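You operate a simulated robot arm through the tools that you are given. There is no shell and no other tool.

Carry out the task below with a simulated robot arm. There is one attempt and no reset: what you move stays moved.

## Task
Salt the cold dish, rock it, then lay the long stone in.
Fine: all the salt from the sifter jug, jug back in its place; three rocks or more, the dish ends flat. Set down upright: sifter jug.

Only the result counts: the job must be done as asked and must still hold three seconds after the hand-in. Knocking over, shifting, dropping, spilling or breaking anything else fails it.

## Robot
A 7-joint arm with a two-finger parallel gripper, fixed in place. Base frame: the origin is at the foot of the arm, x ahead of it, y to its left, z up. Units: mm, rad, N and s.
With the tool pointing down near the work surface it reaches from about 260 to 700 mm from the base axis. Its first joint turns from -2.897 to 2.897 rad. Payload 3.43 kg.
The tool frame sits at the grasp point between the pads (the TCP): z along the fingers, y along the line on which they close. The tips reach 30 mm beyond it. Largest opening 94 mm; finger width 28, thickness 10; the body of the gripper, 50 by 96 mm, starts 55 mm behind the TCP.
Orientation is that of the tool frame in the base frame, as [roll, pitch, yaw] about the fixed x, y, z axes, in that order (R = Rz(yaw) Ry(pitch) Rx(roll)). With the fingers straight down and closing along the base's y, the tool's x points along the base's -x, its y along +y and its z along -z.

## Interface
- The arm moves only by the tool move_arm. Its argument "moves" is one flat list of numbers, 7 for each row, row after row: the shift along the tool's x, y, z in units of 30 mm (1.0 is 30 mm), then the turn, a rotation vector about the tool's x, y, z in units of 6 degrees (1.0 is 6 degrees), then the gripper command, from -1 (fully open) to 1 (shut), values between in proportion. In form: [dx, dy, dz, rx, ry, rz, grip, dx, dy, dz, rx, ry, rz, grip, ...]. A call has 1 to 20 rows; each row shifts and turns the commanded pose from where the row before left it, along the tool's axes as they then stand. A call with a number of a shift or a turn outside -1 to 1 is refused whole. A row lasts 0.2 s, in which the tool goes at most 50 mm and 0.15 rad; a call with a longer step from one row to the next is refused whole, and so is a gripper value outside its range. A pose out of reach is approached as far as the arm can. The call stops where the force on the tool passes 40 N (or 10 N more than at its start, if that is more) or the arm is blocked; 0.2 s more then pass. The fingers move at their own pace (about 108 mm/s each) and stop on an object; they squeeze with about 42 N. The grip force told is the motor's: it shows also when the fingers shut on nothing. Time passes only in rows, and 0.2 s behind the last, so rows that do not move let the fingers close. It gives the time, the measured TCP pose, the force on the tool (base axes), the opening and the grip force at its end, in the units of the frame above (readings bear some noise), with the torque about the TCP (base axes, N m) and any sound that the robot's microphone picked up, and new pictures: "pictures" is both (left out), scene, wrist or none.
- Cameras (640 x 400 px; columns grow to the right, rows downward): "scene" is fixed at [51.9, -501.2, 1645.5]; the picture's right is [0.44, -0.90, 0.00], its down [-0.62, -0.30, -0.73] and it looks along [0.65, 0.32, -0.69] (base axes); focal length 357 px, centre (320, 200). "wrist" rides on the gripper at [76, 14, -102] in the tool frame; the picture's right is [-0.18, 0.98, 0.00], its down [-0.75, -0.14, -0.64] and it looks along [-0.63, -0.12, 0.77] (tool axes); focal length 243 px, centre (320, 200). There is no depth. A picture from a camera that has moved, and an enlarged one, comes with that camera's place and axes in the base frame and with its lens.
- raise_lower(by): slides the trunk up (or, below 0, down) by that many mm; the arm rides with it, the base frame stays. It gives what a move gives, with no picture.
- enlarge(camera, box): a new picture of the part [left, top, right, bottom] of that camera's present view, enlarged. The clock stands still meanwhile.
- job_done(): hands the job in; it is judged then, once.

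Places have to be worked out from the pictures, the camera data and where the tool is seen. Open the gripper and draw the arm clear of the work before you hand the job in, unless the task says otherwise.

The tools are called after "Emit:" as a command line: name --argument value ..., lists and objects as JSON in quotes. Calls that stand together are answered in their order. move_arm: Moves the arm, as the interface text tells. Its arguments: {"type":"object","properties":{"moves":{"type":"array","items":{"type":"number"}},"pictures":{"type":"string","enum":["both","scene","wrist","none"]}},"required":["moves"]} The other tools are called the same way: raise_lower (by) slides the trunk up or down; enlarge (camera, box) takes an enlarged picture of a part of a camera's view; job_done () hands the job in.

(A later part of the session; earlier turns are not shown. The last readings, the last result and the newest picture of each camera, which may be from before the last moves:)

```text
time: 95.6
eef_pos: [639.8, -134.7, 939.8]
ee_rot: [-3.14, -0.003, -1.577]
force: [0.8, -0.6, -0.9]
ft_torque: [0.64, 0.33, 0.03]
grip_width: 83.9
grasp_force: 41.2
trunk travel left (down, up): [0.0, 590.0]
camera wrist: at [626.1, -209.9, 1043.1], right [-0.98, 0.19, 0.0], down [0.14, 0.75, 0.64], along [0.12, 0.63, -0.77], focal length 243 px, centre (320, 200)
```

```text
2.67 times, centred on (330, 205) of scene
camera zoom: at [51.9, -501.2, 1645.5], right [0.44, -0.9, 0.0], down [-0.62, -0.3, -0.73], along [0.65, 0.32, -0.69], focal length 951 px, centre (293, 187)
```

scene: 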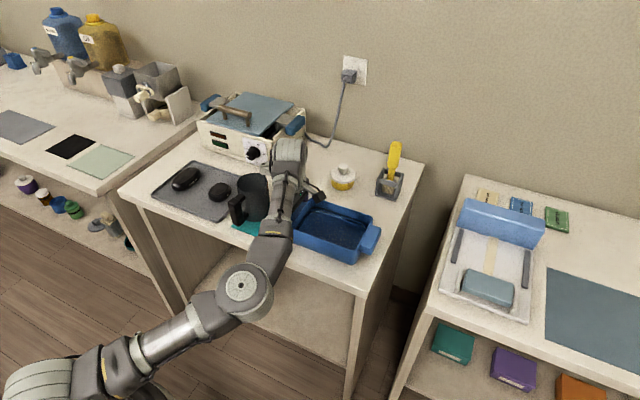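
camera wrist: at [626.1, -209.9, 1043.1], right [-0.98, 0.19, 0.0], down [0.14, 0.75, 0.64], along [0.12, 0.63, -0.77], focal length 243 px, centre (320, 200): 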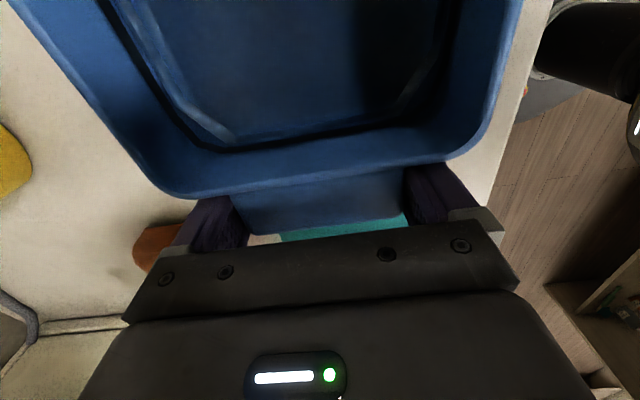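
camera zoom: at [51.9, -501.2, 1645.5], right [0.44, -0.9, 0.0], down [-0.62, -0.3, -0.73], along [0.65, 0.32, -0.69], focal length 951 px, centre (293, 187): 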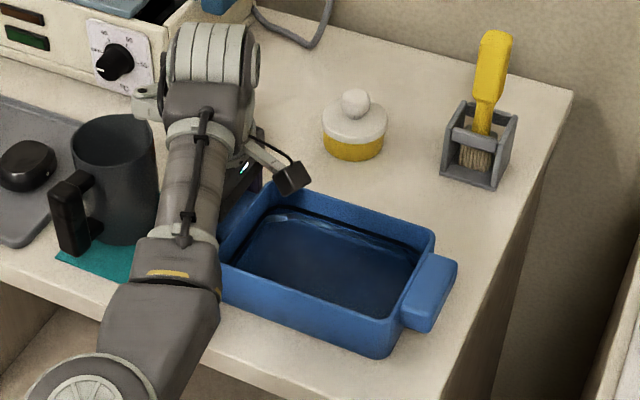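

The dish is back flat with nearly no load. I ease down half a millimetre, open the fingers, and rise straight up.

Emit:
move_arm --moves '[0, 0, 0.02, 0, 0, 0, 1, 0, 0, 0, 0, 0, 0, 0, 0, 0, 0, 0, 0, 0, -1, 0, 0, 0, 0, 0, 0, -1, 0, 0, 0, 0, 0, 0, -1, 0, 0, -0.3, 0, 0, 0, -1, 0, 0, -0.5, 0, 0, 0, -1, 0, 0, -0.8, 0, 0, 0, -1, 0, 0, -1, 0, 0, 0, -1, 0, 0, -1, 0, 0, 0, -1, 0, 0, -1, 0, 0, 0, -1, 0, 0, -1, 0, 0, 0, -1, 0, 0, 0, 0, 0, 0, -1]'

Emit:
enlarge --camera "scene" --box '[260, 140, 420, 280]'

```text
time: 98.4
eef_pos: [639.5, -133.9, 1106.7]
ee_rot: [-3.138, -0.002, -1.574]
force: [0.1, 0.9, 0.4]
ft_torque: [-0.02, -0.01, -0.02]
grip_width: 94.0
grasp_force: 0.1
trunk travel left (down, up): [0.0, 590.0]
camera wrist: at [625.9, -209.6, 1210.7], right [-0.98, 0.19, 0.0], down [0.14, 0.75, 0.64], along [0.12, 0.63, -0.77], focal length 243 px, centre (320, 200)
```

scene: 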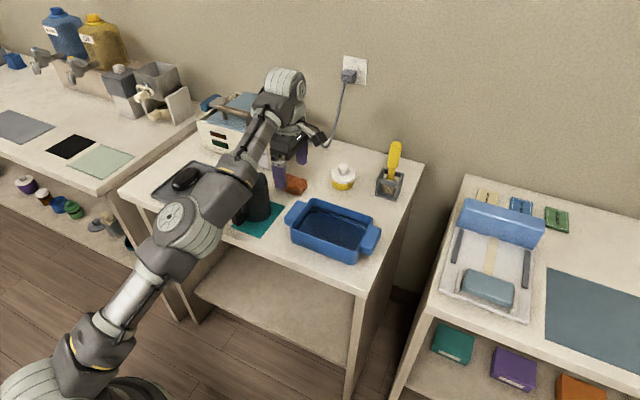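
wrist: 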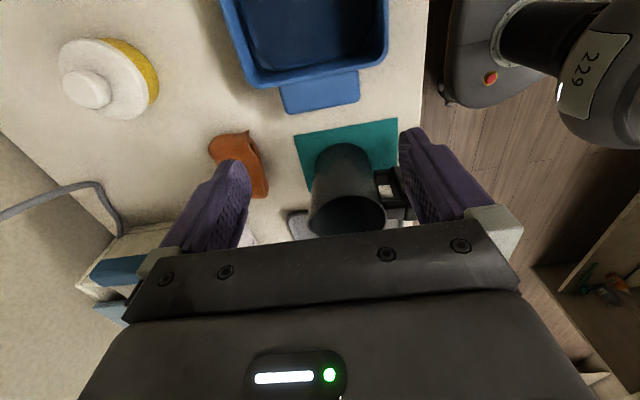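

```text
2.86 times, centred on (340, 210) of scene
camera zoom: at [51.9, -501.2, 1645.5], right [0.44, -0.9, 0.0], down [-0.62, -0.3, -0.73], along [0.65, 0.32, -0.69], focal length 1019 px, centre (263, 171)
```

zoom: 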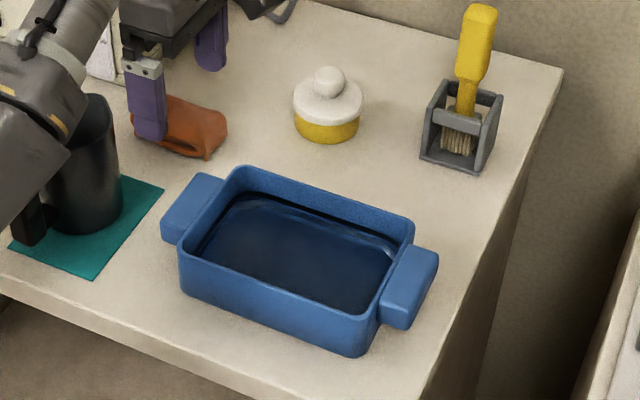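

The dish stands flat in its place. Now for the long stone: I turn the tool back so the fingers close across the stone's width and travel at height towards the tray.

Emit:
move_arm --moves '[0, 0, -0.5, 0, 0, -1, -1, 0, 0, -0.5, 0, 0, -1, -1, 0, 0, 0, 0, 0, -1, -1, 0, 0, 0, 0, 0, -1, -1, 0, 0, 0, 0, 0, -1, -1, 0, 0, 0, 0, 0, -1, -1, 0, 0, 0, 0, 0, -1, -1, 0, 0, 0, 0, 0, -1, -1, 0, 0, 0, 0, 0, -1, -1, 0, 0, 0, 0, 0, -1, -1, 0, 0, 0, 0, 0, -1, -1, 0, 0, 0, 0, 0, -1, -1, 0, 0, 0, 0, 0, -1, -1, 0, 0, 0, 0, 0, -0.4, -1, 0, 0, 0, 0, 0, 0, -1]'

```text
time: 100.7
eef_pos: [630.5, -132.2, 1131.2]
ee_rot: [-3.139, -0.01, -0.499]
force: [12.6, 7.3, -16.3]
ft_torque: [-1.43, 0.76, -0.84]
grip_width: 94.2
grasp_force: 0.0
out of reach, approached as far as the arm can: row 1, 2
trunk travel left (down, up): [0.0, 590.0]
stopped in row 11: the force on the tool passed its limit at 124 N (the readings are from after the stop); the commanded pose is now the measured one
camera wrist: at [690.3, -181.0, 1235.3], right [-0.63, -0.77, 0.0], down [-0.6, 0.49, 0.64], along [-0.49, 0.4, -0.77], focal length 243 px, centre (320, 200)
```

scene: 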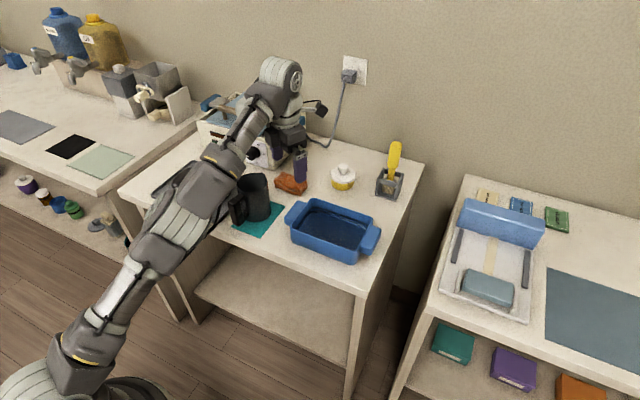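
wrist: 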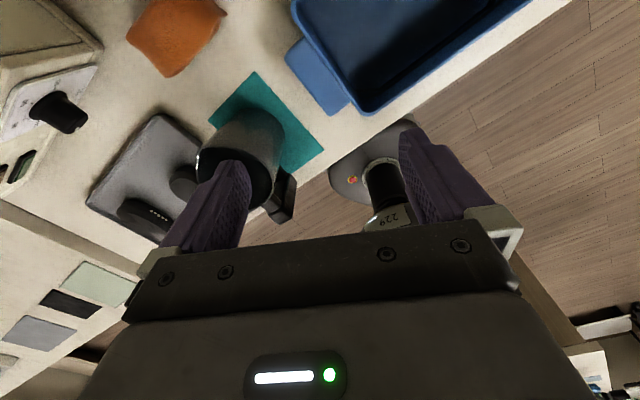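

The hand bumped against the arm itself (no object at that height; nothing on the bench moved). I turn back a few steps to free it.

Emit:
move_arm --moves '[0, 0, 0, 0, 0, 1, -1, 0, 0, 0, 0, 0, 1, -1, 0, 0, 0, 0, 0, 1, -1, 0, 0, 0, 0, 0, 0, -1]'

Emit:
enlarge --camera "scene" --box '[180, 40, 340, 200]'

```text
time: 101.7
eef_pos: [628.5, -131.4, 1132.0]
ee_rot: [-3.137, -0.006, -0.814]
force: [-0.2, 0.5, 0.2]
ft_torque: [0.02, 0.03, 0.0]
grip_width: 93.8
grasp_force: 0.1
trunk travel left (down, up): [0.0, 590.0]
camera wrist: at [671.6, -197.0, 1235.2], right [-0.84, -0.54, -0.01], down [-0.42, 0.65, 0.64], along [-0.34, 0.54, -0.77], focal length 243 px, centre (320, 200)
```

scene: 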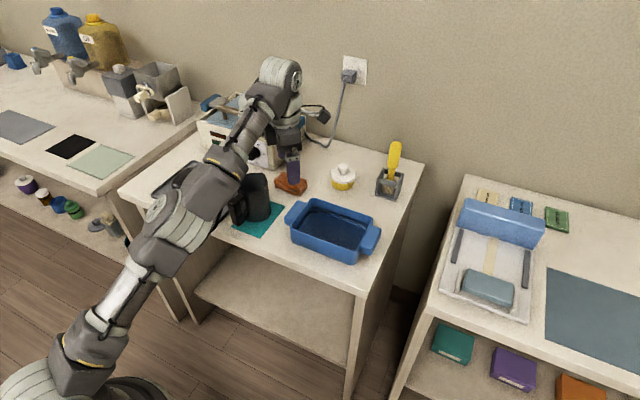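
wrist: 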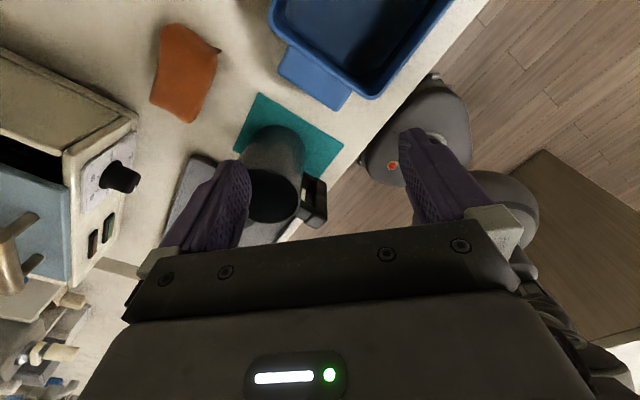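

```text
2.50 times, centred on (260, 120) of scene
camera zoom: at [51.9, -501.2, 1645.5], right [0.44, -0.9, 0.0], down [-0.62, -0.3, -0.73], along [0.65, 0.32, -0.69], focal length 892 px, centre (470, 400)
```

zoom: 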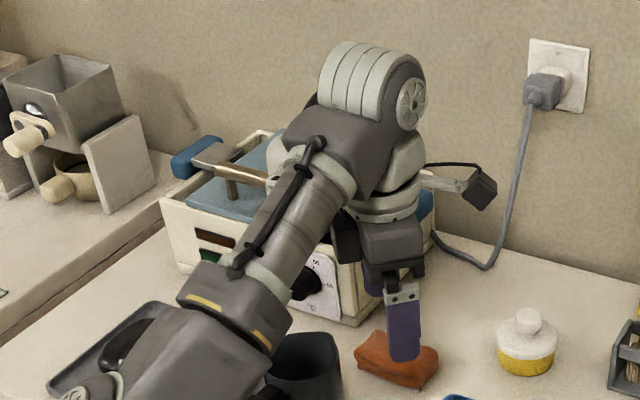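

Now I see the cause: with the trunk this low the forearm rises steeply next to the hanging hand. I raise the trunk by 300 mm for the tool-down work, which also lifts the tool clear.

Emit:
raise_lower --by 150

Emit:
raise_lower --by 150

Emit:
move_arm --moves '[0, 0, 0, 0, 0, 0, -1]'

```text
time: 103.5
eef_pos: [629.7, -133.0, 1281.5]
ee_rot: [-3.137, -0.008, -0.815]
force: [-0.2, -0.6, -0.6]
ft_torque: [-0.01, -0.02, -0.02]
grip_width: 93.9
grasp_force: 0.0
trunk travel left (down, up): [-150.0, 440.0]
```

```text
time: 105.2
eef_pos: [629.2, -130.6, 1431.6]
ee_rot: [-3.137, -0.007, -0.814]
force: [-0.6, 0.4, -0.3]
ft_torque: [0.0, 0.01, -0.01]
grip_width: 94.1
grasp_force: 0.0
trunk travel left (down, up): [-300.0, 290.0]
```

```text
time: 105.6
eef_pos: [630.4, -132.2, 1431.5]
ee_rot: [-3.137, -0.007, -0.814]
force: [0.9, -0.7, 0.8]
ft_torque: [-0.02, 0.02, -0.01]
grip_width: 94.0
grasp_force: 0.1
trunk travel left (down, up): [-300.0, 290.0]
camera wrist: at [671.8, -197.0, 1535.1], right [-0.84, -0.54, -0.01], down [-0.42, 0.65, 0.64], along [-0.34, 0.54, -0.77], focal length 243 px, centre (320, 200)
```

scene: 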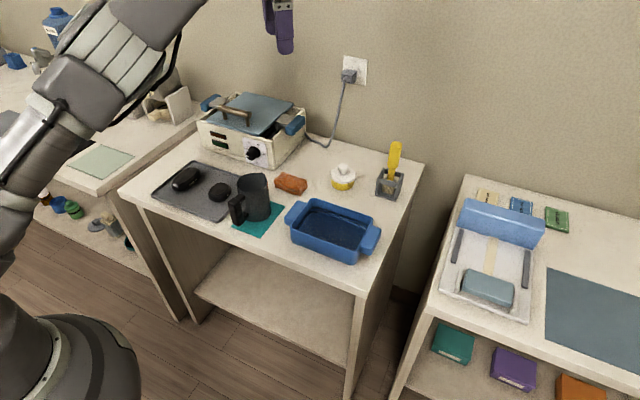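
wrist: 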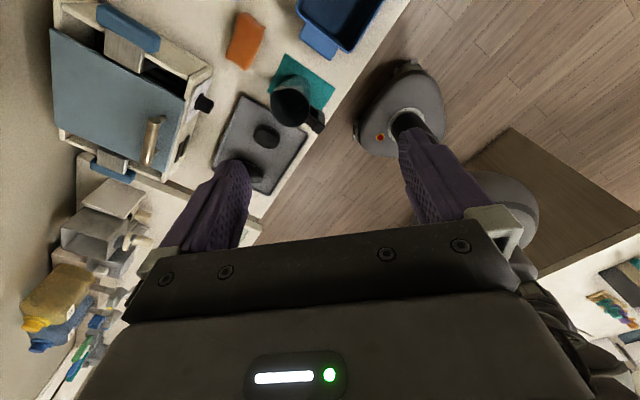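

Everything on the bench is in place. I bring the tool lower and closer, to about (480, 20, 1230), to get into a comfortable pose before turning.

Emit:
move_arm --moves '[-0.79, 0.017, 0.745, 0, 0, 0, -1, -0.79, 0.017, 0.745, 0, 0, 0, -1, -0.79, 0.017, 0.745, 0, 0, 0, -1, -0.79, 0.017, 0.745, 0, 0, 0, -1, -0.79, 0.017, 0.745, 0, 0, 0, -1, -0.79, 0.017, 0.745, 0, 0, 0, -1, -0.79, 0.017, 0.745, 0, 0, 0, -1, -0.79, 0.017, 0.745, 0, 0, 0, -1, -0.79, 0.017, 0.745, 0, 0, 0, -1, 0, 0, 0, 0, 0, 0, -1]'

```text
time: 107.8
eef_pos: [482.4, 20.6, 1229.5]
ee_rot: [-3.135, -0.006, -0.813]
force: [-0.3, 0.4, 0.1]
ft_torque: [0.02, 0.04, 0.0]
grip_width: 93.9
grasp_force: 0.0
trunk travel left (down, up): [-300.0, 290.0]
camera wrist: at [523.4, -43.7, 1333.2], right [-0.84, -0.54, -0.01], down [-0.42, 0.65, 0.64], along [-0.34, 0.54, -0.77], focal length 243 px, centre (320, 200)
```

scene: 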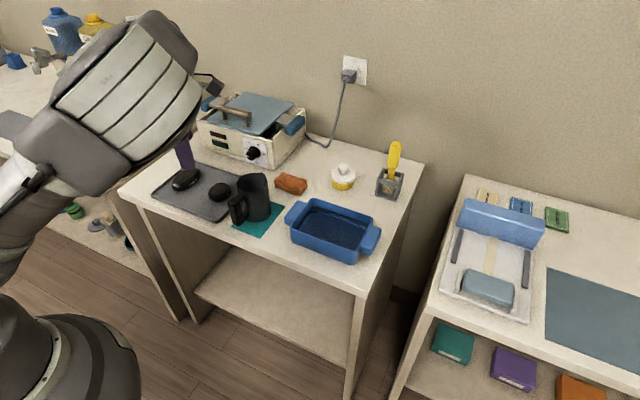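
wrist: 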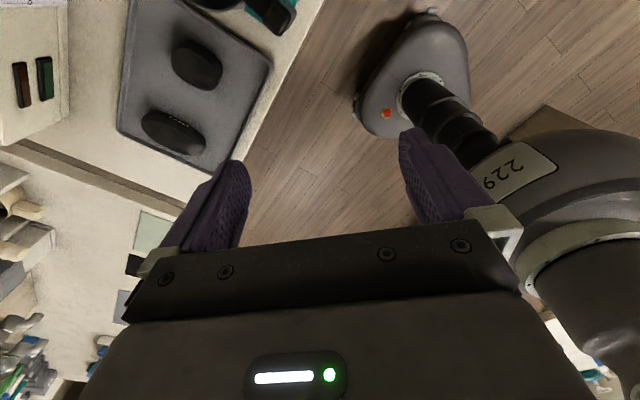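

I turn the tool about the vertical in two halves towards the camera-on-the-robot-side orientation, watching the force.

Emit:
move_arm --moves '[0, 0, 0, 0, 0, 1, -1, 0, 0, 0, 0, 0, 1, -1, 0, 0, 0, 0, 0, 1, -1, 0, 0, 0, 0, 0, 1, -1, 0, 0, 0, 0, 0, 1, -1, 0, 0, 0, 0, 0, 1, -1, 0, 0, 0, 0, 0, 1, -1, 0, 0, 0, 0, 0, 1, -1, 0, 0, 0, 0, 0, 1, -1, 0, 0, 0, 0, 0, 1, -1, 0, 0, 0, 0, 0, 1, -1, 0, 0, 0, 0, 0, 1, -1]' --pictures "scene"

```text
time: 110.4
eef_pos: [482.5, 19.1, 1227.5]
ee_rot: [-3.132, 0.002, -2.072]
force: [0.0, 0.1, -0.2]
ft_torque: [0.02, 0.01, 0.01]
grip_width: 94.0
grasp_force: 0.1
trunk travel left (down, up): [-300.0, 290.0]
```

scene: 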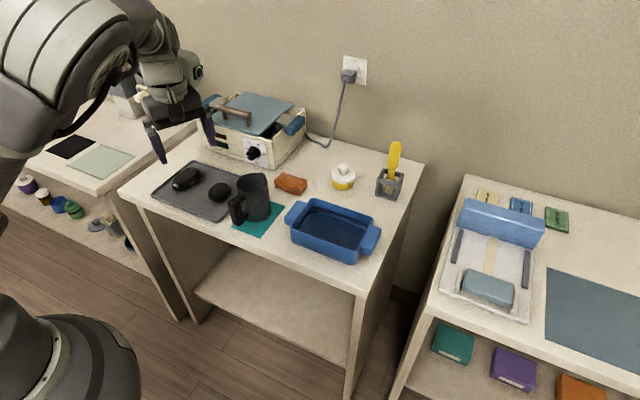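

No force; halfway done. I complete the turn.

Emit:
move_arm --moves '[0, 0, 0, 0, 0, 1, -1, 0, 0, 0, 0, 0, 1, -1, 0, 0, 0, 0, 0, 1, -1, 0, 0, 0, 0, 0, 1, -1, 0, 0, 0, 0, 0, 1, -1, 0, 0, 0, 0, 0, 1, -1, 0, 0, 0, 0, 0, 1, -1, 0, 0, 0, 0, 0, 1, -1, 0, 0, 0, 0, 0, 1, -1, 0, 0, 0, 0, 0, 1, -1, 0, 0, 0, 0, 0, 1, -1, 0, 0, 0, 0, 0, 0.9, -1, 0, 0, 0, 0, 0, 0, -1]'

```text
time: 113.2
eef_pos: [443.5, -238.3, 1252.0]
ee_rot: [3.141, 0.01, 2.986]
force: [0.1, -0.9, -0.5]
ft_torque: [-0.02, -0.04, -0.01]
grip_width: 94.1
grasp_force: 0.1
out of reach, approached as far as the arm can: row 7, 8, 9, 10, 11, 12
trunk travel left (down, up): [-300.0, 290.0]
camera wrist: at [369.2, -212.0, 1354.9], right [0.34, 0.94, 0.0], down [0.72, -0.26, 0.65], along [0.61, -0.22, -0.76], focal length 243 px, centre (320, 200)
```

scene: 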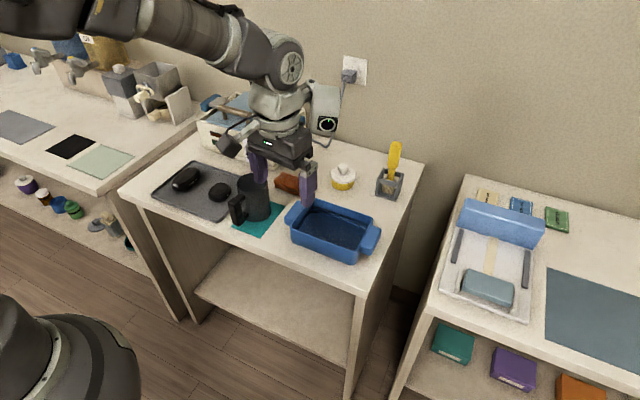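
wrist: 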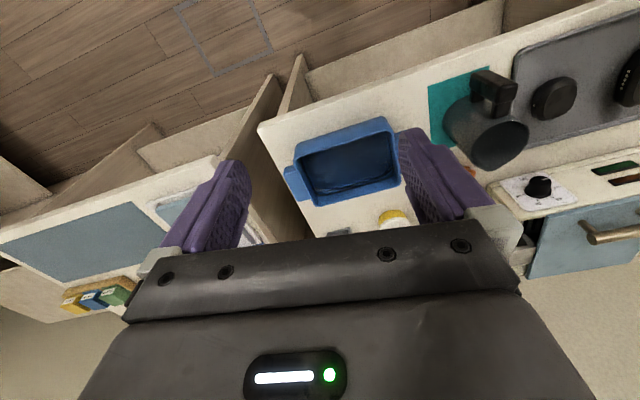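

The arm swung its wrist over to a start-like posture at (443, -238, 1252), touching nothing. I now test moving in +y in this orientation, at height, to see whether it stays within reach.

Emit:
move_arm --moves '[0.364, 0.772, -0.2, 0, 0, 0, -1, 0.364, 0.772, -0.2, 0, 0, 0, -1, 0.364, 0.772, -0.2, 0, 0, 0, -1, 0.364, 0.772, -0.2, 0, 0, 0, -1, 0.364, 0.772, -0.2, 0, 0, 0, -1, 0, 0, 0, 0, 0, 0, -1]' --pictures "scene"

```text
time: 114.6
eef_pos: [370.2, -216.6, 1280.3]
ee_rot: [-3.141, 0.009, 2.975]
force: [0.7, -0.4, 0.2]
ft_torque: [0.02, 0.01, 0.0]
grip_width: 93.8
grasp_force: 0.1
out of reach, approached as far as the arm can: row 1, 2, 3, 4, 5
trunk travel left (down, up): [-300.0, 290.0]
```

scene: 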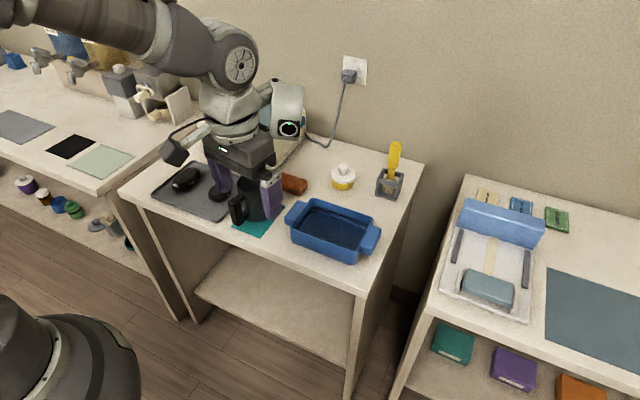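

In this branch the last wrist joint is at its stop, so I use the opposite orientation (camera on the far side) instead: I turn back the other way, away from the stop.

Emit:
move_arm --moves '[0, 0, 0, 0, 0, -1, -1, 0, 0, 0, 0, 0, -1, -1, 0, 0, 0, 0, 0, -1, -1, 0, 0, 0, 0, 0, -1, -1, 0, 0, 0, 0, 0, -1, -1, 0, 0, 0, 0, 0, -1, -1, 0, 0, 0, 0, 0, -1, -1, 0, 0, 0, 0, 0, -1, -1, 0, 0, 0, 0, 0, -1, -1, 0, 0, 0, 0, 0, -1, -1, 0, 0, 0, 0, 0, -1, -1, 0, 0, 0, 0, 0, -1, -1, 0, 0, 0, 0, 0, -1, -1, 0, 0, 0, 0, 0, -1, -1, 0, 0, 0, 0, 0, -1, -1]' --pictures "scene"

```text
time: 117.8
eef_pos: [370.1, -216.2, 1279.5]
ee_rot: [-3.134, 0.0, -1.744]
force: [0.1, 0.1, 1.3]
ft_torque: [-0.01, -0.02, 0.01]
grip_width: 94.2
grasp_force: 0.0
trunk travel left (down, up): [-300.0, 290.0]
```

scene: 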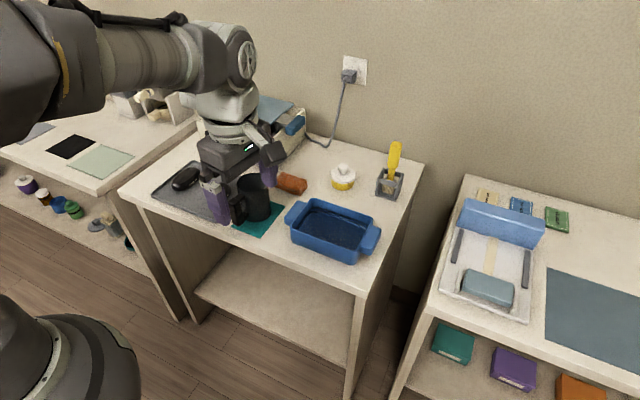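

Good, no force. I move towards the stone side at height, to about (500, 60, 1230).

Emit:
move_arm --moves '[-0.754, -0.207, 0.128, 0, 0, 0, -1, -0.754, -0.207, 0.128, 0, 0, 0, -1, -0.754, -0.207, 0.128, 0, 0, 0, -1, -0.754, -0.207, 0.128, 0, 0, 0, -1, -0.754, -0.207, 0.128, 0, 0, 0, -1, -0.754, -0.207, 0.128, 0, 0, 0, -1, -0.754, -0.207, 0.128, 0, 0, 0, -1, -0.754, -0.207, 0.128, 0, 0, 0, -1, -0.754, -0.207, 0.128, 0, 0, 0, -1, -0.754, -0.207, 0.128, 0, 0, 0, -1, -0.754, -0.207, 0.128, 0, 0, 0, -1, -0.754, -0.207, 0.128, 0, 0, 0, -1, -0.754, -0.207, 0.128, 0, 0, 0, -1]' --pictures "scene"

```text
time: 120.6
eef_pos: [503.0, 57.0, 1229.6]
ee_rot: [-3.133, -0.003, -1.744]
force: [0.0, 0.4, 0.6]
ft_torque: [-0.01, 0.04, 0.01]
grip_width: 94.1
grasp_force: 0.2
trunk travel left (down, up): [-300.0, 290.0]
```

scene: 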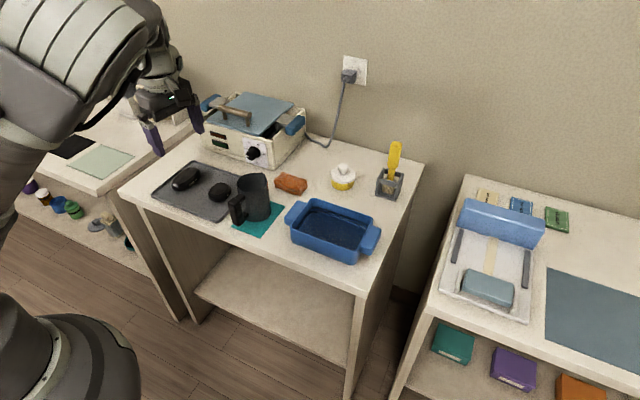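

Clear so far. I rotate the tool to yaw about -10 degrees to match the stone's long axis.

Emit:
move_arm --moves '[0, 0, 0, 0, 0, -1, -1, 0, 0, 0, 0, 0, -1, -1, 0, 0, 0, 0, 0, -1, -1, 0, 0, 0, 0, 0, -1, -1, 0, 0, 0, 0, 0, -1, -1, 0, 0, 0, 0, 0, -1, -1, 0, 0, 0, 0, 0, -1, -1, 0, 0, 0, 0, 0, -1, -1, 0, 0, 0, 0, 0, -1, -1, 0, 0, 0, 0, 0, -1, -1, 0, 0, 0, 0, 0, -1, -1, 0, 0, 0, 0, 0, -1, -1, 0, 0, 0, 0, 0, -1, -1, 0, 0, 0, 0, 0, -1, -1, 0, 0, 0, 0, 0, -1, -1]'

```text
time: 123.8
eef_pos: [502.5, 57.2, 1230.0]
ee_rot: [-3.141, -0.009, -0.171]
force: [0.3, 0.2, -0.2]
ft_torque: [-0.03, 0.01, 0.02]
grip_width: 93.9
grasp_force: 0.0
trunk travel left (down, up): [-300.0, 290.0]
camera wrist: at [574.4, 32.8, 1332.7], right [-0.35, -0.94, 0.0], down [-0.72, 0.27, 0.64], along [-0.6, 0.22, -0.77], focal length 243 px, centre (320, 200)
```

scene: 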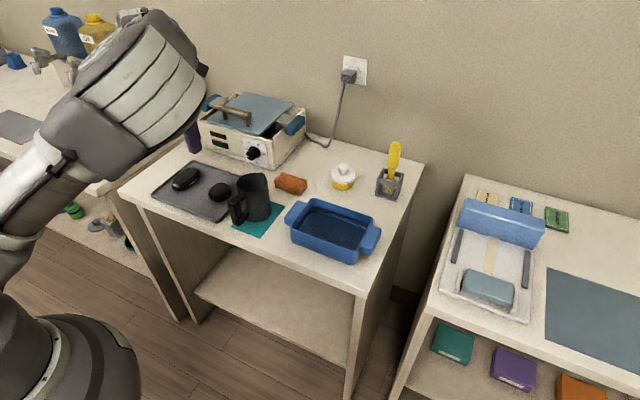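
wrist: 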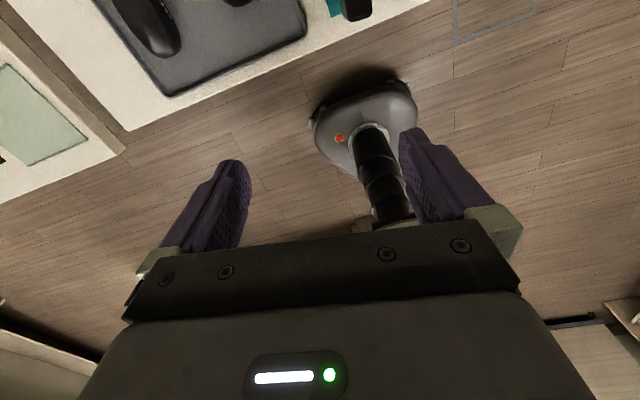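

Orientation reached. Now I move above the long stone, to about (640, 255, 1130).

Emit:
move_arm --moves '[0.339, -0.728, 0.333, 0, 0, 0, -1, 0.339, -0.728, 0.333, 0, 0, 0, -1, 0.339, -0.728, 0.333, 0, 0, 0, -1, 0.339, -0.728, 0.333, 0, 0, 0, -1, 0.339, -0.728, 0.333, 0, 0, 0, -1, 0.339, -0.728, 0.333, 0, 0, 0, -1, 0.339, -0.728, 0.333, 0, 0, 0, -1, 0.339, -0.728, 0.333, 0, 0, 0, -1, 0.339, -0.728, 0.333, 0, 0, 0, -1, 0.339, -0.728, 0.333, 0, 0, 0, -1, 0, 0, 0, 0, 0, 0, -1]'

Emit:
enlarge --camera "wrist" --box '[200, 0, 480, 230]'

```text
time: 126.2
eef_pos: [599.3, 198.8, 1159.9]
ee_rot: [-3.141, -0.01, -0.175]
force: [-0.3, 0.4, -0.1]
ft_torque: [0.01, 0.02, 0.03]
grip_width: 94.4
grasp_force: 0.1
out of reach, approached as far as the arm can: row 8, 9, 10
trunk travel left (down, up): [-300.0, 290.0]
camera wrist: at [671.8, 172.3, 1263.8], right [-0.35, -0.94, 0.0], down [-0.72, 0.27, 0.64], along [-0.59, 0.22, -0.77], focal length 243 px, centre (320, 200)
```

scene: 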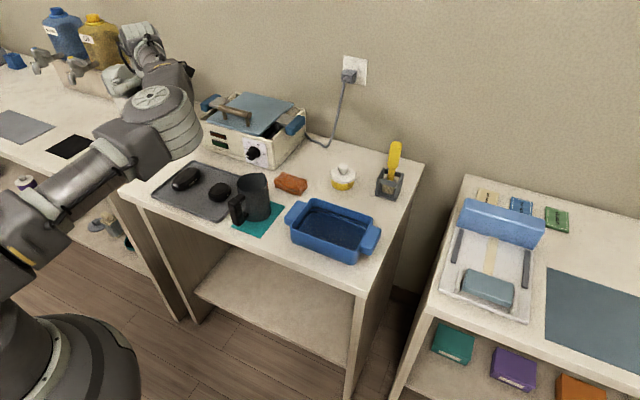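
wrist: 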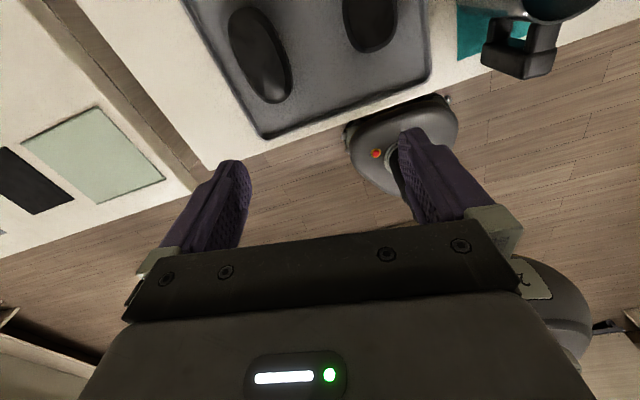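

```text
1.74 times, centred on (340, 115) of wrist
camera zoom: at [671.8, 172.3, 1263.8], right [-0.35, -0.94, 0.0], down [-0.72, 0.27, 0.64], along [-0.59, 0.22, -0.77], focal length 422 px, centre (285, 348)
```

zoom: 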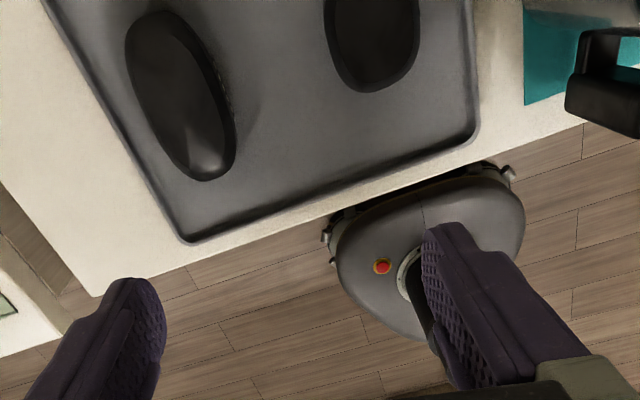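

In this bent-elbow posture the arm stops at radius 631. I test whether going lower loosens the limit, staying far above the tray.

Emit:
move_arm --moves '[0, 0, 0.8, 0, 0, 0, -1, 0, 0, 0.8, 0, 0, 0, -1, 0, 0, 0.8, 0, 0, 0, -1, 0.5, 0, 0, 0, 0, 0, -1, 0.5, 0, 0, 0, 0, 0, -1, 0, 0, 0, 0, 0, 0, -1]'

```text
time: 127.6
eef_pos: [619.3, 182.8, 1090.3]
ee_rot: [-3.141, -0.008, -0.174]
force: [-0.1, 0.8, -0.4]
ft_torque: [-0.02, -0.01, -0.02]
grip_width: 94.1
grasp_force: 0.0
out of reach, approached as far as the arm can: row 4, 5
trunk travel left (down, up): [-300.0, 290.0]
camera wrist: at [690.7, 156.1, 1193.4], right [-0.35, -0.94, 0.0], down [-0.72, 0.27, 0.64], along [-0.59, 0.23, -0.77], focal length 243 px, centre (320, 200)
```

scene: 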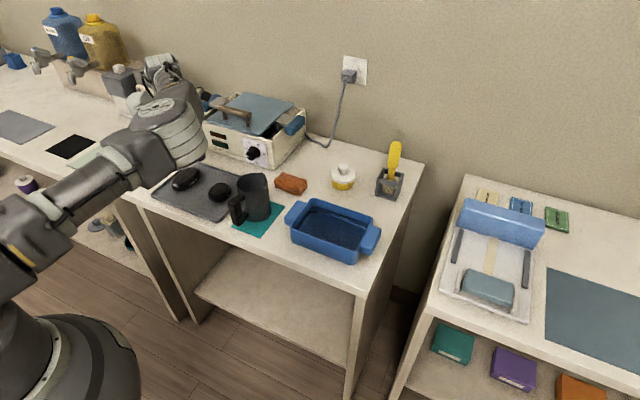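
wrist: 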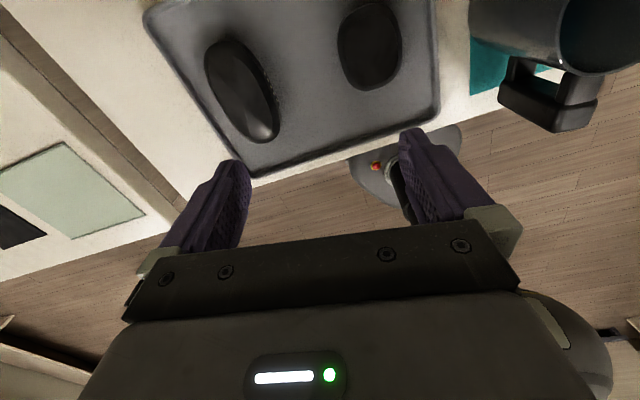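

The limit seems tied to the trunk height (with the low trunk I reached 657 mm easily). I lift the tool 60 mm and lower the trunk by 150 mm, a middle height, keeping the tool well above the tray.

Emit:
move_arm --moves '[-0.5, 0, -0.7, 0, 0, 0, -1, -0.5, 0, -0.7, 0, 0, 0, -1, 0, 0, -0.6, 0, 0, 0, -1, 0, 0, 0, 0, 0, 0, -1]' --pictures "none"

Emit:
raise_lower --by -100

```text
time: 128.6
eef_pos: [587.5, 184.7, 1145.8]
ee_rot: [3.141, -0.008, -0.174]
force: [0.6, -0.4, -0.9]
ft_torque: [0.02, 0.03, 0.0]
grip_width: 93.8
grasp_force: 0.0
trunk travel left (down, up): [-300.0, 290.0]
```

```text
time: 130.0
eef_pos: [587.1, 185.8, 1046.5]
ee_rot: [3.141, -0.008, -0.175]
force: [-0.1, -0.8, 0.1]
ft_torque: [0.0, 0.01, 0.0]
grip_width: 94.1
grasp_force: 0.1
trunk travel left (down, up): [-200.0, 390.0]
```

Trunk is lower by 100. I test the outward move towards the stone at z≈1046.

Emit:
move_arm --moves '[0.34, -0.6, 0, 0, 0, 0, -1, 0.34, -0.6, 0, 0, 0, 0, -1, 0.34, -0.6, 0, 0, 0, 0, -1, 0.34, -0.6, 0, 0, 0, 0, -1, 0, 0, 0, 0, 0, 0, -1]'

```text
time: 131.2
eef_pos: [599.9, 198.6, 1047.4]
ee_rot: [3.141, -0.008, -0.175]
force: [0.3, 0.7, -0.4]
ft_torque: [0.0, 0.02, 0.01]
grip_width: 94.2
grasp_force: 0.1
out of reach, approached as far as the arm can: row 2, 3, 4
trunk travel left (down, up): [-200.0, 390.0]
camera wrist: at [672.4, 172.4, 1152.1], right [-0.35, -0.94, 0.0], down [-0.72, 0.27, 0.64], along [-0.59, 0.22, -0.77], focal length 243 px, centre (320, 200)
```

scene: 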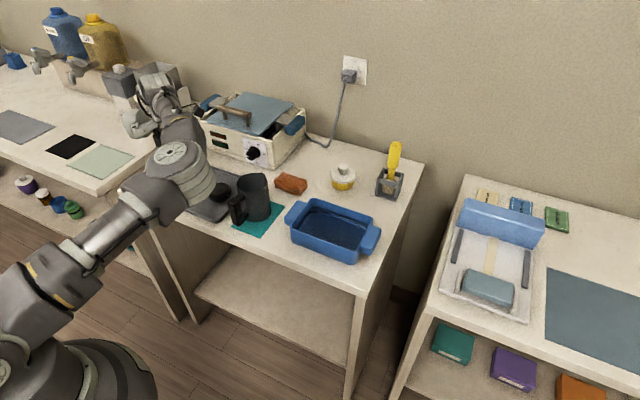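
wrist: 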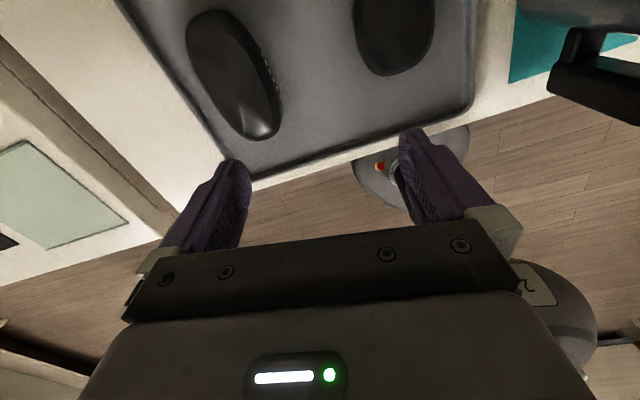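

Still limited near radius 632 in this wrist branch. I test how the limit depends on the wrist by turning the tool the other way and on around to the start orientation (camera on the robot side), at a closer, higher place.

Emit:
move_arm --moves '[-1, 0, -0.7, 0, 0, 0, -1, -1, 0, -0.7, 0, 0, 0, -1, -1, 0, -0.7, 0, 0, 0, -1, -0.5, 0.5, -0.7, 0, 0, 0, -1, 0, 0.5, -0.7, 0, 0, 0, -1, 0, 0.5, 0, 0, 0, -1, -1, 0, 0, 0, 0, 0, -1, -1, 0, 0, 0, 0, 0, -1, -1, 0, 0, 0, 0, 0, -1, -1, 0, 0, 0, 0, 0, -1, -1, 0, 0, 0, 0, 0, -1, -1, 0, 0, 0, 0, 0, -1, -1, 0, 0, 0, 0, 0, -1, -1, 0, 0, 0, 0, 0, -1, -1, 0, 0, 0, 0, 0, -1, -1]'

```text
time: 134.4
eef_pos: [487.0, 173.3, 1149.4]
ee_rot: [3.135, -0.004, 0.874]
force: [-0.1, 0.4, -0.3]
ft_torque: [-0.05, -0.01, -0.01]
grip_width: 93.8
grasp_force: 0.1
trunk travel left (down, up): [-200.0, 390.0]
camera wrist: at [547.4, 224.6, 1252.9], right [0.64, -0.77, 0.01], down [-0.6, -0.49, 0.64], along [-0.49, -0.41, -0.77], focal length 243 px, centre (320, 200)
```

scene: 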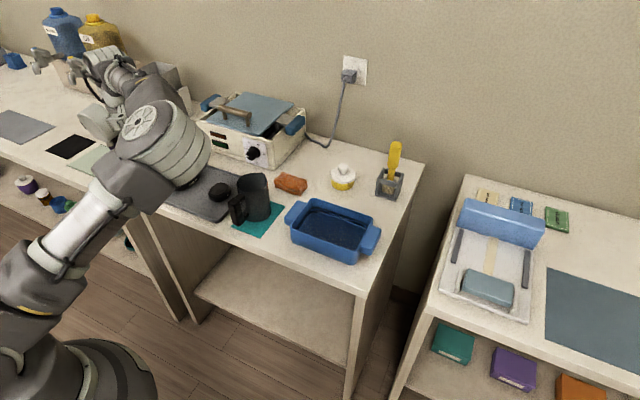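
wrist: 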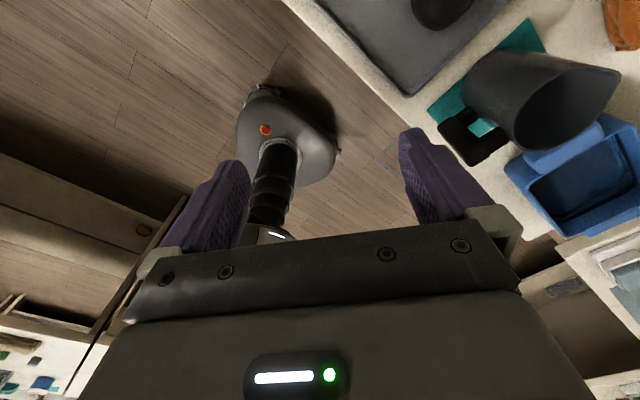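

No reach problem turning this way. I continue turning towards the start-like orientation.

Emit:
move_arm --moves '[0, 0, 0, 0, 0, -1, -1, 0, 0, 0, 0, 0, -1, -1, 0, 0, 0, 0, 0, -1, -1, 0, 0, 0, 0, 0, -1, -1, 0, 0, 0, 0, 0, -1, -1, 0, 0, 0, 0, 0, -1, -1, 0, 0, 0, 0, 0, -1, -1, 0, 0, 0, 0, 0, -1, -1, 0, 0, 0, 0, 0, -1, -1, 0, 0, 0, 0, 0, -1, -1, 0, 0, 0, 0, 0, -1, -1, 0, 0, 0, 0, 0, -1, -1]'

```text
time: 137.0
eef_pos: [487.6, 174.0, 1149.1]
ee_rot: [3.136, 0.005, 2.13]
force: [-0.5, 0.7, 0.3]
ft_torque: [0.03, 0.02, 0.0]
grip_width: 93.9
grasp_force: 0.0
trunk travel left (down, up): [-200.0, 390.0]
camera wrist: at [458.8, 246.9, 1251.4], right [0.93, 0.37, 0.01], down [0.28, -0.71, 0.65], along [0.24, -0.6, -0.76], focal length 243 px, centre (320, 200)
```

scene: 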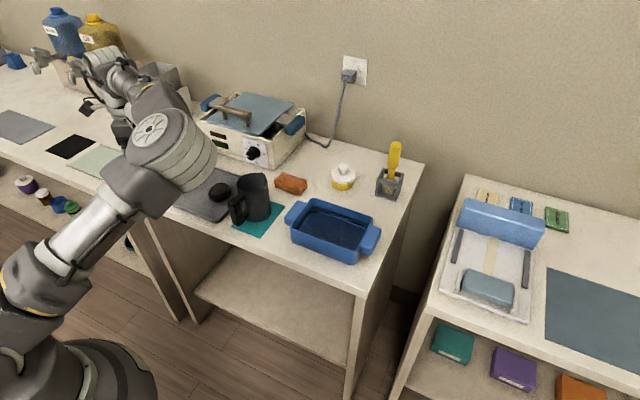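
wrist: 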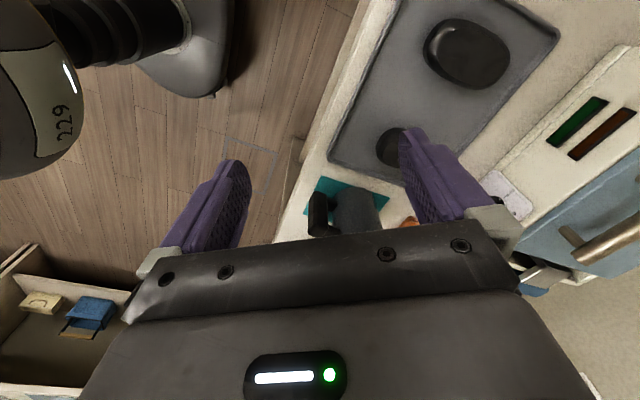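

Still fine at yaw 122 degrees. I complete it to 170 degrees.

Emit:
move_arm --moves '[0, 0, 0, 0, 0, -1, -1, 0, 0, 0, 0, 0, -1, -1, 0, 0, 0, 0, 0, -1, -1, 0, 0, 0, 0, 0, -1, -1, 0, 0, 0, 0, 0, -1, -1, 0, 0, 0, 0, 0, -1, -1, 0, 0, 0, 0, 0, -1, -1, 0, 0, 0, 0, 0, -1, -1]'

```text
time: 138.8
eef_pos: [489.4, 173.4, 1149.0]
ee_rot: [3.14, 0.01, 2.97]
force: [0.1, 0.1, 0.9]
ft_torque: [0.02, -0.02, 0.0]
grip_width: 93.9
grasp_force: 0.0
trunk travel left (down, up): [-200.0, 390.0]
camera wrist: at [416.1, 201.8, 1251.9], right [0.35, 0.94, 0.0], down [0.71, -0.27, 0.65], along [0.61, -0.23, -0.76], focal length 243 px, centre (320, 200)
```

scene: 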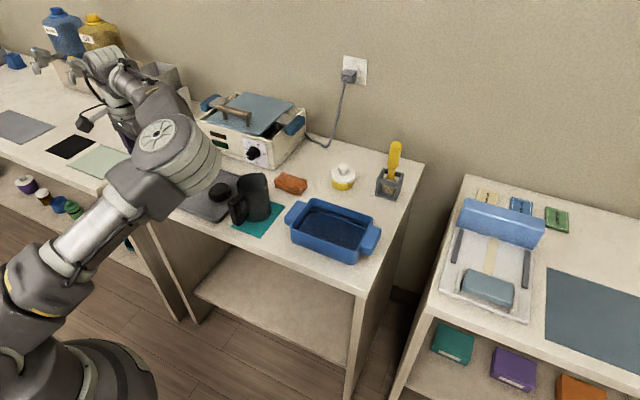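
wrist: 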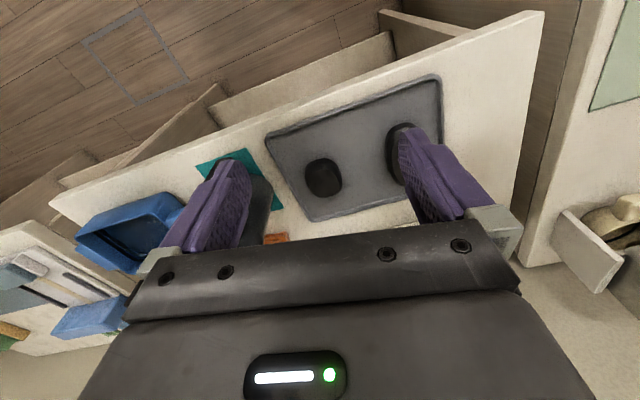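

Now in the start-like orientation with no reach flag. I try moving out to the stone at this height.

Emit:
move_arm --moves '[-0.561, 0.444, 0, 0, 0, 0, -1, -0.561, 0.444, 0, 0, 0, 0, -1, -0.561, 0.444, 0, 0, 0, 0, -1, -0.561, 0.444, 0, 0, 0, 0, -1, -0.561, 0.444, 0, 0, 0, 0, -1, -0.561, 0.444, 0, 0, 0, 0, -1, -0.561, 0.444, 0, 0, 0, 0, -1, -0.561, 0.444, 0, 0, 0, 0, -1, 0, 0, 0, 0, 0, 0, -1]'

```text
time: 140.8
eef_pos: [563.4, 214.6, 1151.2]
ee_rot: [3.141, 0.007, 2.967]
force: [-0.1, -0.9, 0.7]
ft_torque: [0.0, -0.02, 0.0]
grip_width: 94.0
grasp_force: 0.0
out of reach, approached as far as the arm can: row 5, 6, 7, 8
trunk travel left (down, up): [-200.0, 390.0]
camera wrist: at [491.3, 243.3, 1252.9], right [0.35, 0.94, 0.0], down [0.71, -0.27, 0.65], along [0.61, -0.23, -0.76], focal length 243 px, centre (320, 200)
```

scene: 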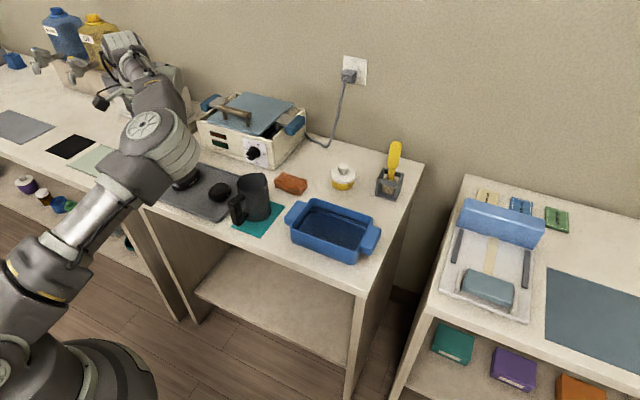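
wrist: 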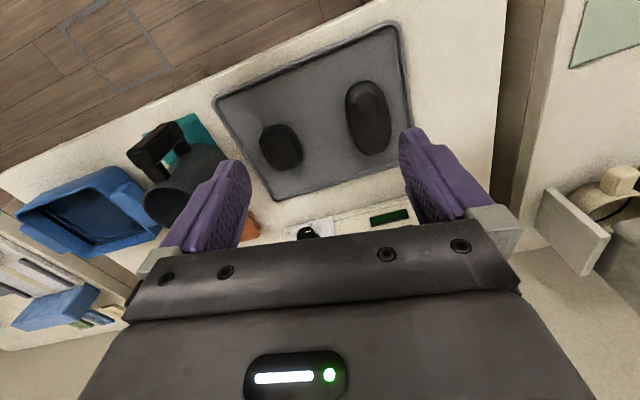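

The reach limit grows as the tool goes lower relative to the trunk, independent of the yaw. So I raise the trunk again by 200 mm and will approach the stone low rather than high.

Emit:
raise_lower --by 200

Emit:
move_arm --moves '[0.3, 0, 1, 0, 0, 0, -1, 0.3, 0, 1, 0, 0, 0, -1, 0, 0, 1, 0, 0, 0, -1, 0, 0, 1, 0, 0, 0, -1, 0, 0, 1, 0, 0, 0, -1, 0, 0, 1, 0, 0, 0, -1, 0, 0, 1, 0, 0, 0, -1, 0, 0, 1, 0, 0, 0, -1, 0, 0, 0, 0, 0, 0, -1]'

```text
time: 142.9
eef_pos: [564.9, 215.9, 1350.4]
ee_rot: [-3.142, 0.008, 2.967]
force: [0.1, -0.8, 0.1]
ft_torque: [-0.03, 0.03, 0.0]
grip_width: 94.0
grasp_force: 0.0
trunk travel left (down, up): [-400.0, 190.0]
```

```text
time: 144.9
eef_pos: [548.4, 214.7, 1113.5]
ee_rot: [3.138, 0.009, 2.967]
force: [0.1, 0.3, 0.6]
ft_torque: [0.01, 0.01, 0.02]
grip_width: 94.1
grasp_force: 0.0
trunk travel left (down, up): [-400.0, 190.0]
camera wrist: at [475.7, 242.3, 1213.8], right [0.35, 0.94, 0.0], down [0.71, -0.27, 0.65], along [0.61, -0.23, -0.76], focal length 243 px, centre (320, 200)
```

scene: 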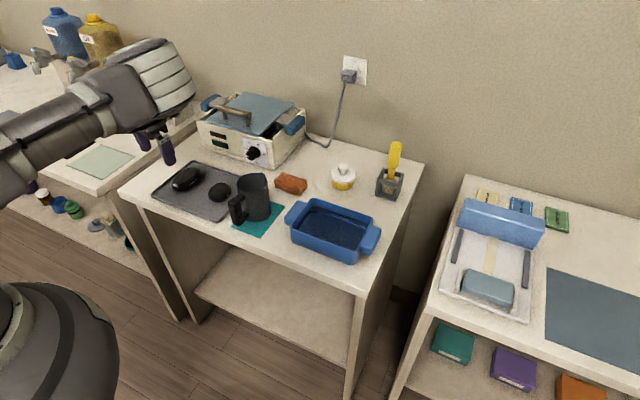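
wrist: 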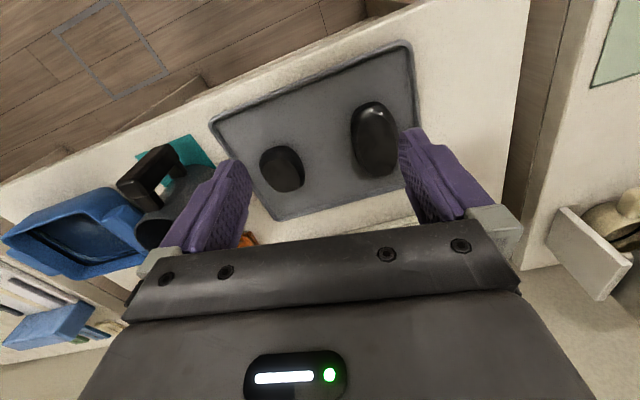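

No flags. I extend towards the stone while descending to z≈1020.

Emit:
move_arm --moves '[-0.465, 0.307, 0.5, 0, 0, 0, -1, -0.465, 0.307, 0.5, 0, 0, 0, -1, -0.465, 0.307, 0.5, 0, 0, 0, -1, -0.465, 0.307, 0.5, 0, 0, 0, -1, -0.465, 0.307, 0.5, 0, 0, 0, -1, -0.465, 0.307, 0.5, 0, 0, 0, -1, 0, 0, 0, 0, 0, 0, -1]'

Emit:
enlarge --camera "wrist" --box '[200, 0, 480, 230]'

```text
time: 146.5
eef_pos: [581.9, 169.8, 1066.2]
ee_rot: [3.138, 0.01, 2.968]
force: [-0.1, 0.7, -0.6]
ft_torque: [0.01, 0.0, -0.01]
grip_width: 94.1
grasp_force: 0.1
out of reach, approached as far as the arm can: row 1, 2, 3, 4, 5, 6
trunk travel left (down, up): [-400.0, 190.0]
camera wrist: at [510.0, 198.0, 1168.7], right [0.35, 0.94, 0.0], down [0.71, -0.27, 0.65], along [0.61, -0.23, -0.76], focal length 243 px, centre (320, 200)
```

scene: 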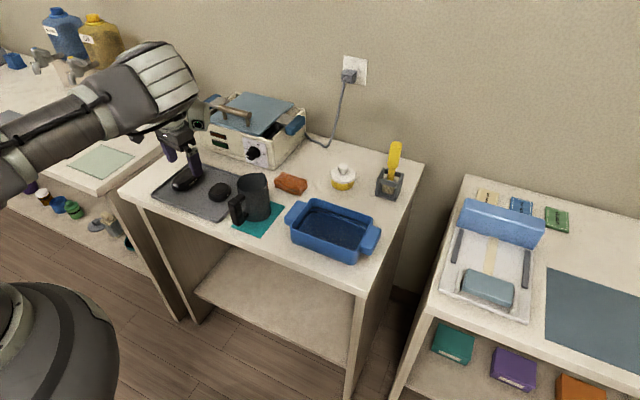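
wrist: 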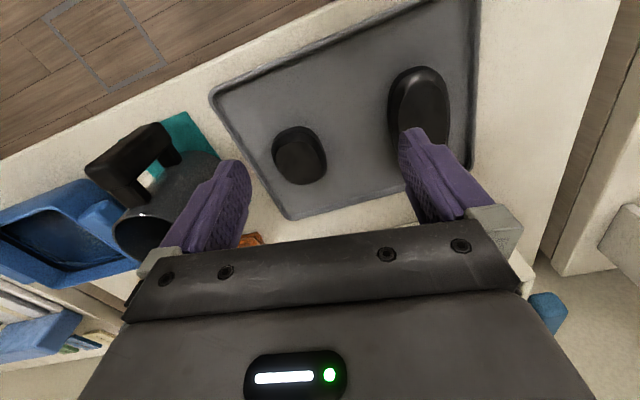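

```text
1.74 times, centred on (340, 115) of wrist
camera zoom: at [510.0, 198.0, 1168.7], right [0.35, 0.94, 0.0], down [0.71, -0.27, 0.65], along [0.61, -0.23, -0.76], focal length 422 px, centre (285, 348)
```

zoom: 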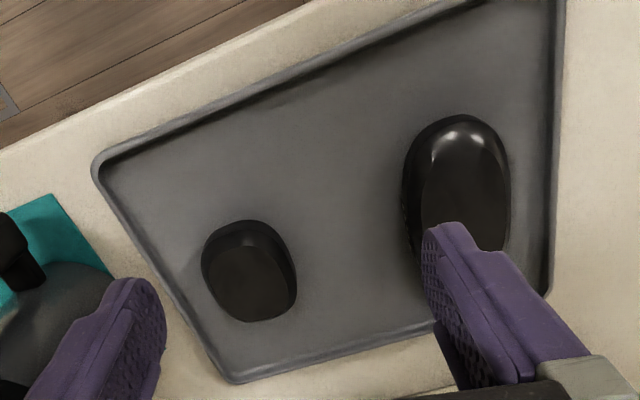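

The elbow is stuck off to the right of the stone's direction, which limits the wrist. I bring the tool back to the middle (heading about -15°), where the elbow stands naturally above, and will then swing over in an arc about the base axis.

Emit:
move_arm --moves '[0.018, -0.753, -0.2, 0, 0, 0, -1, 0.018, -0.753, -0.2, 0, 0, 0, -1, 0.018, -0.753, -0.2, 0, 0, 0, -1, 0.018, -0.753, -0.2, 0, 0, 0, -1, 0.018, -0.753, -0.2, 0, 0, 0, -1, 0.018, -0.753, -0.2, 0, 0, 0, -1, 0.018, -0.753, -0.2, 0, 0, 0, -1, 0.018, -0.753, -0.2, 0, 0, 0, -1, 0.018, -0.753, -0.2, 0, 0, 0, -1, 0.018, -0.753, -0.2, 0, 0, 0, -1, 0.018, -0.753, -0.2, 0, 0, 0, -1, 0.018, -0.753, -0.2, 0, 0, 0, -1, 0.018, -0.753, -0.2, 0, 0, 0, -1, 0.018, -0.753, -0.2, 0, 0, 0, -1]'

```text
time: 149.5
eef_pos: [518.8, -141.9, 1148.0]
ee_rot: [3.142, 0.008, 2.967]
force: [-0.3, -0.3, 0.0]
ft_torque: [0.04, 0.0, 0.0]
grip_width: 93.9
grasp_force: 0.1
trunk travel left (down, up): [-400.0, 190.0]
camera wrist: at [446.3, -113.2, 1250.2], right [0.35, 0.94, 0.0], down [0.71, -0.27, 0.65], along [0.61, -0.23, -0.76], focal length 243 px, centre (320, 200)
```

scene: 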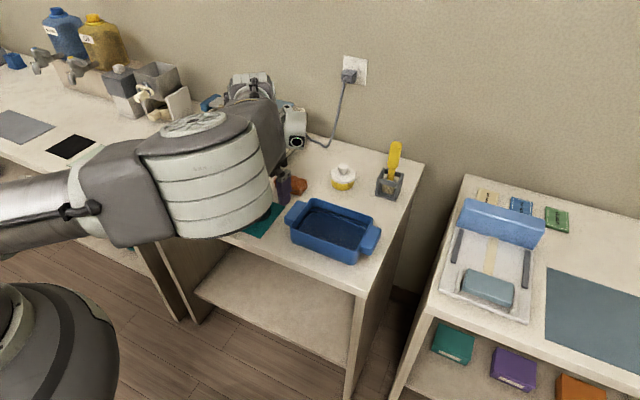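
wrist: 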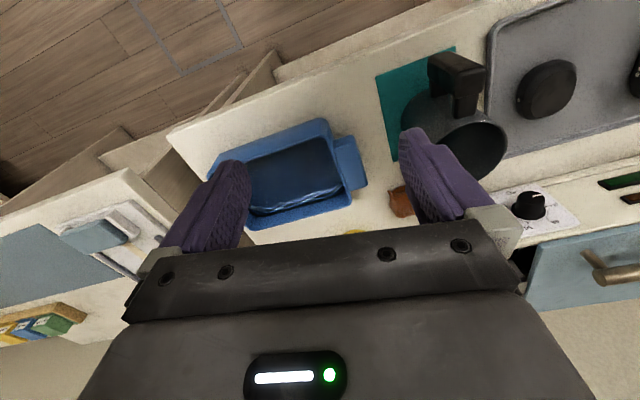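

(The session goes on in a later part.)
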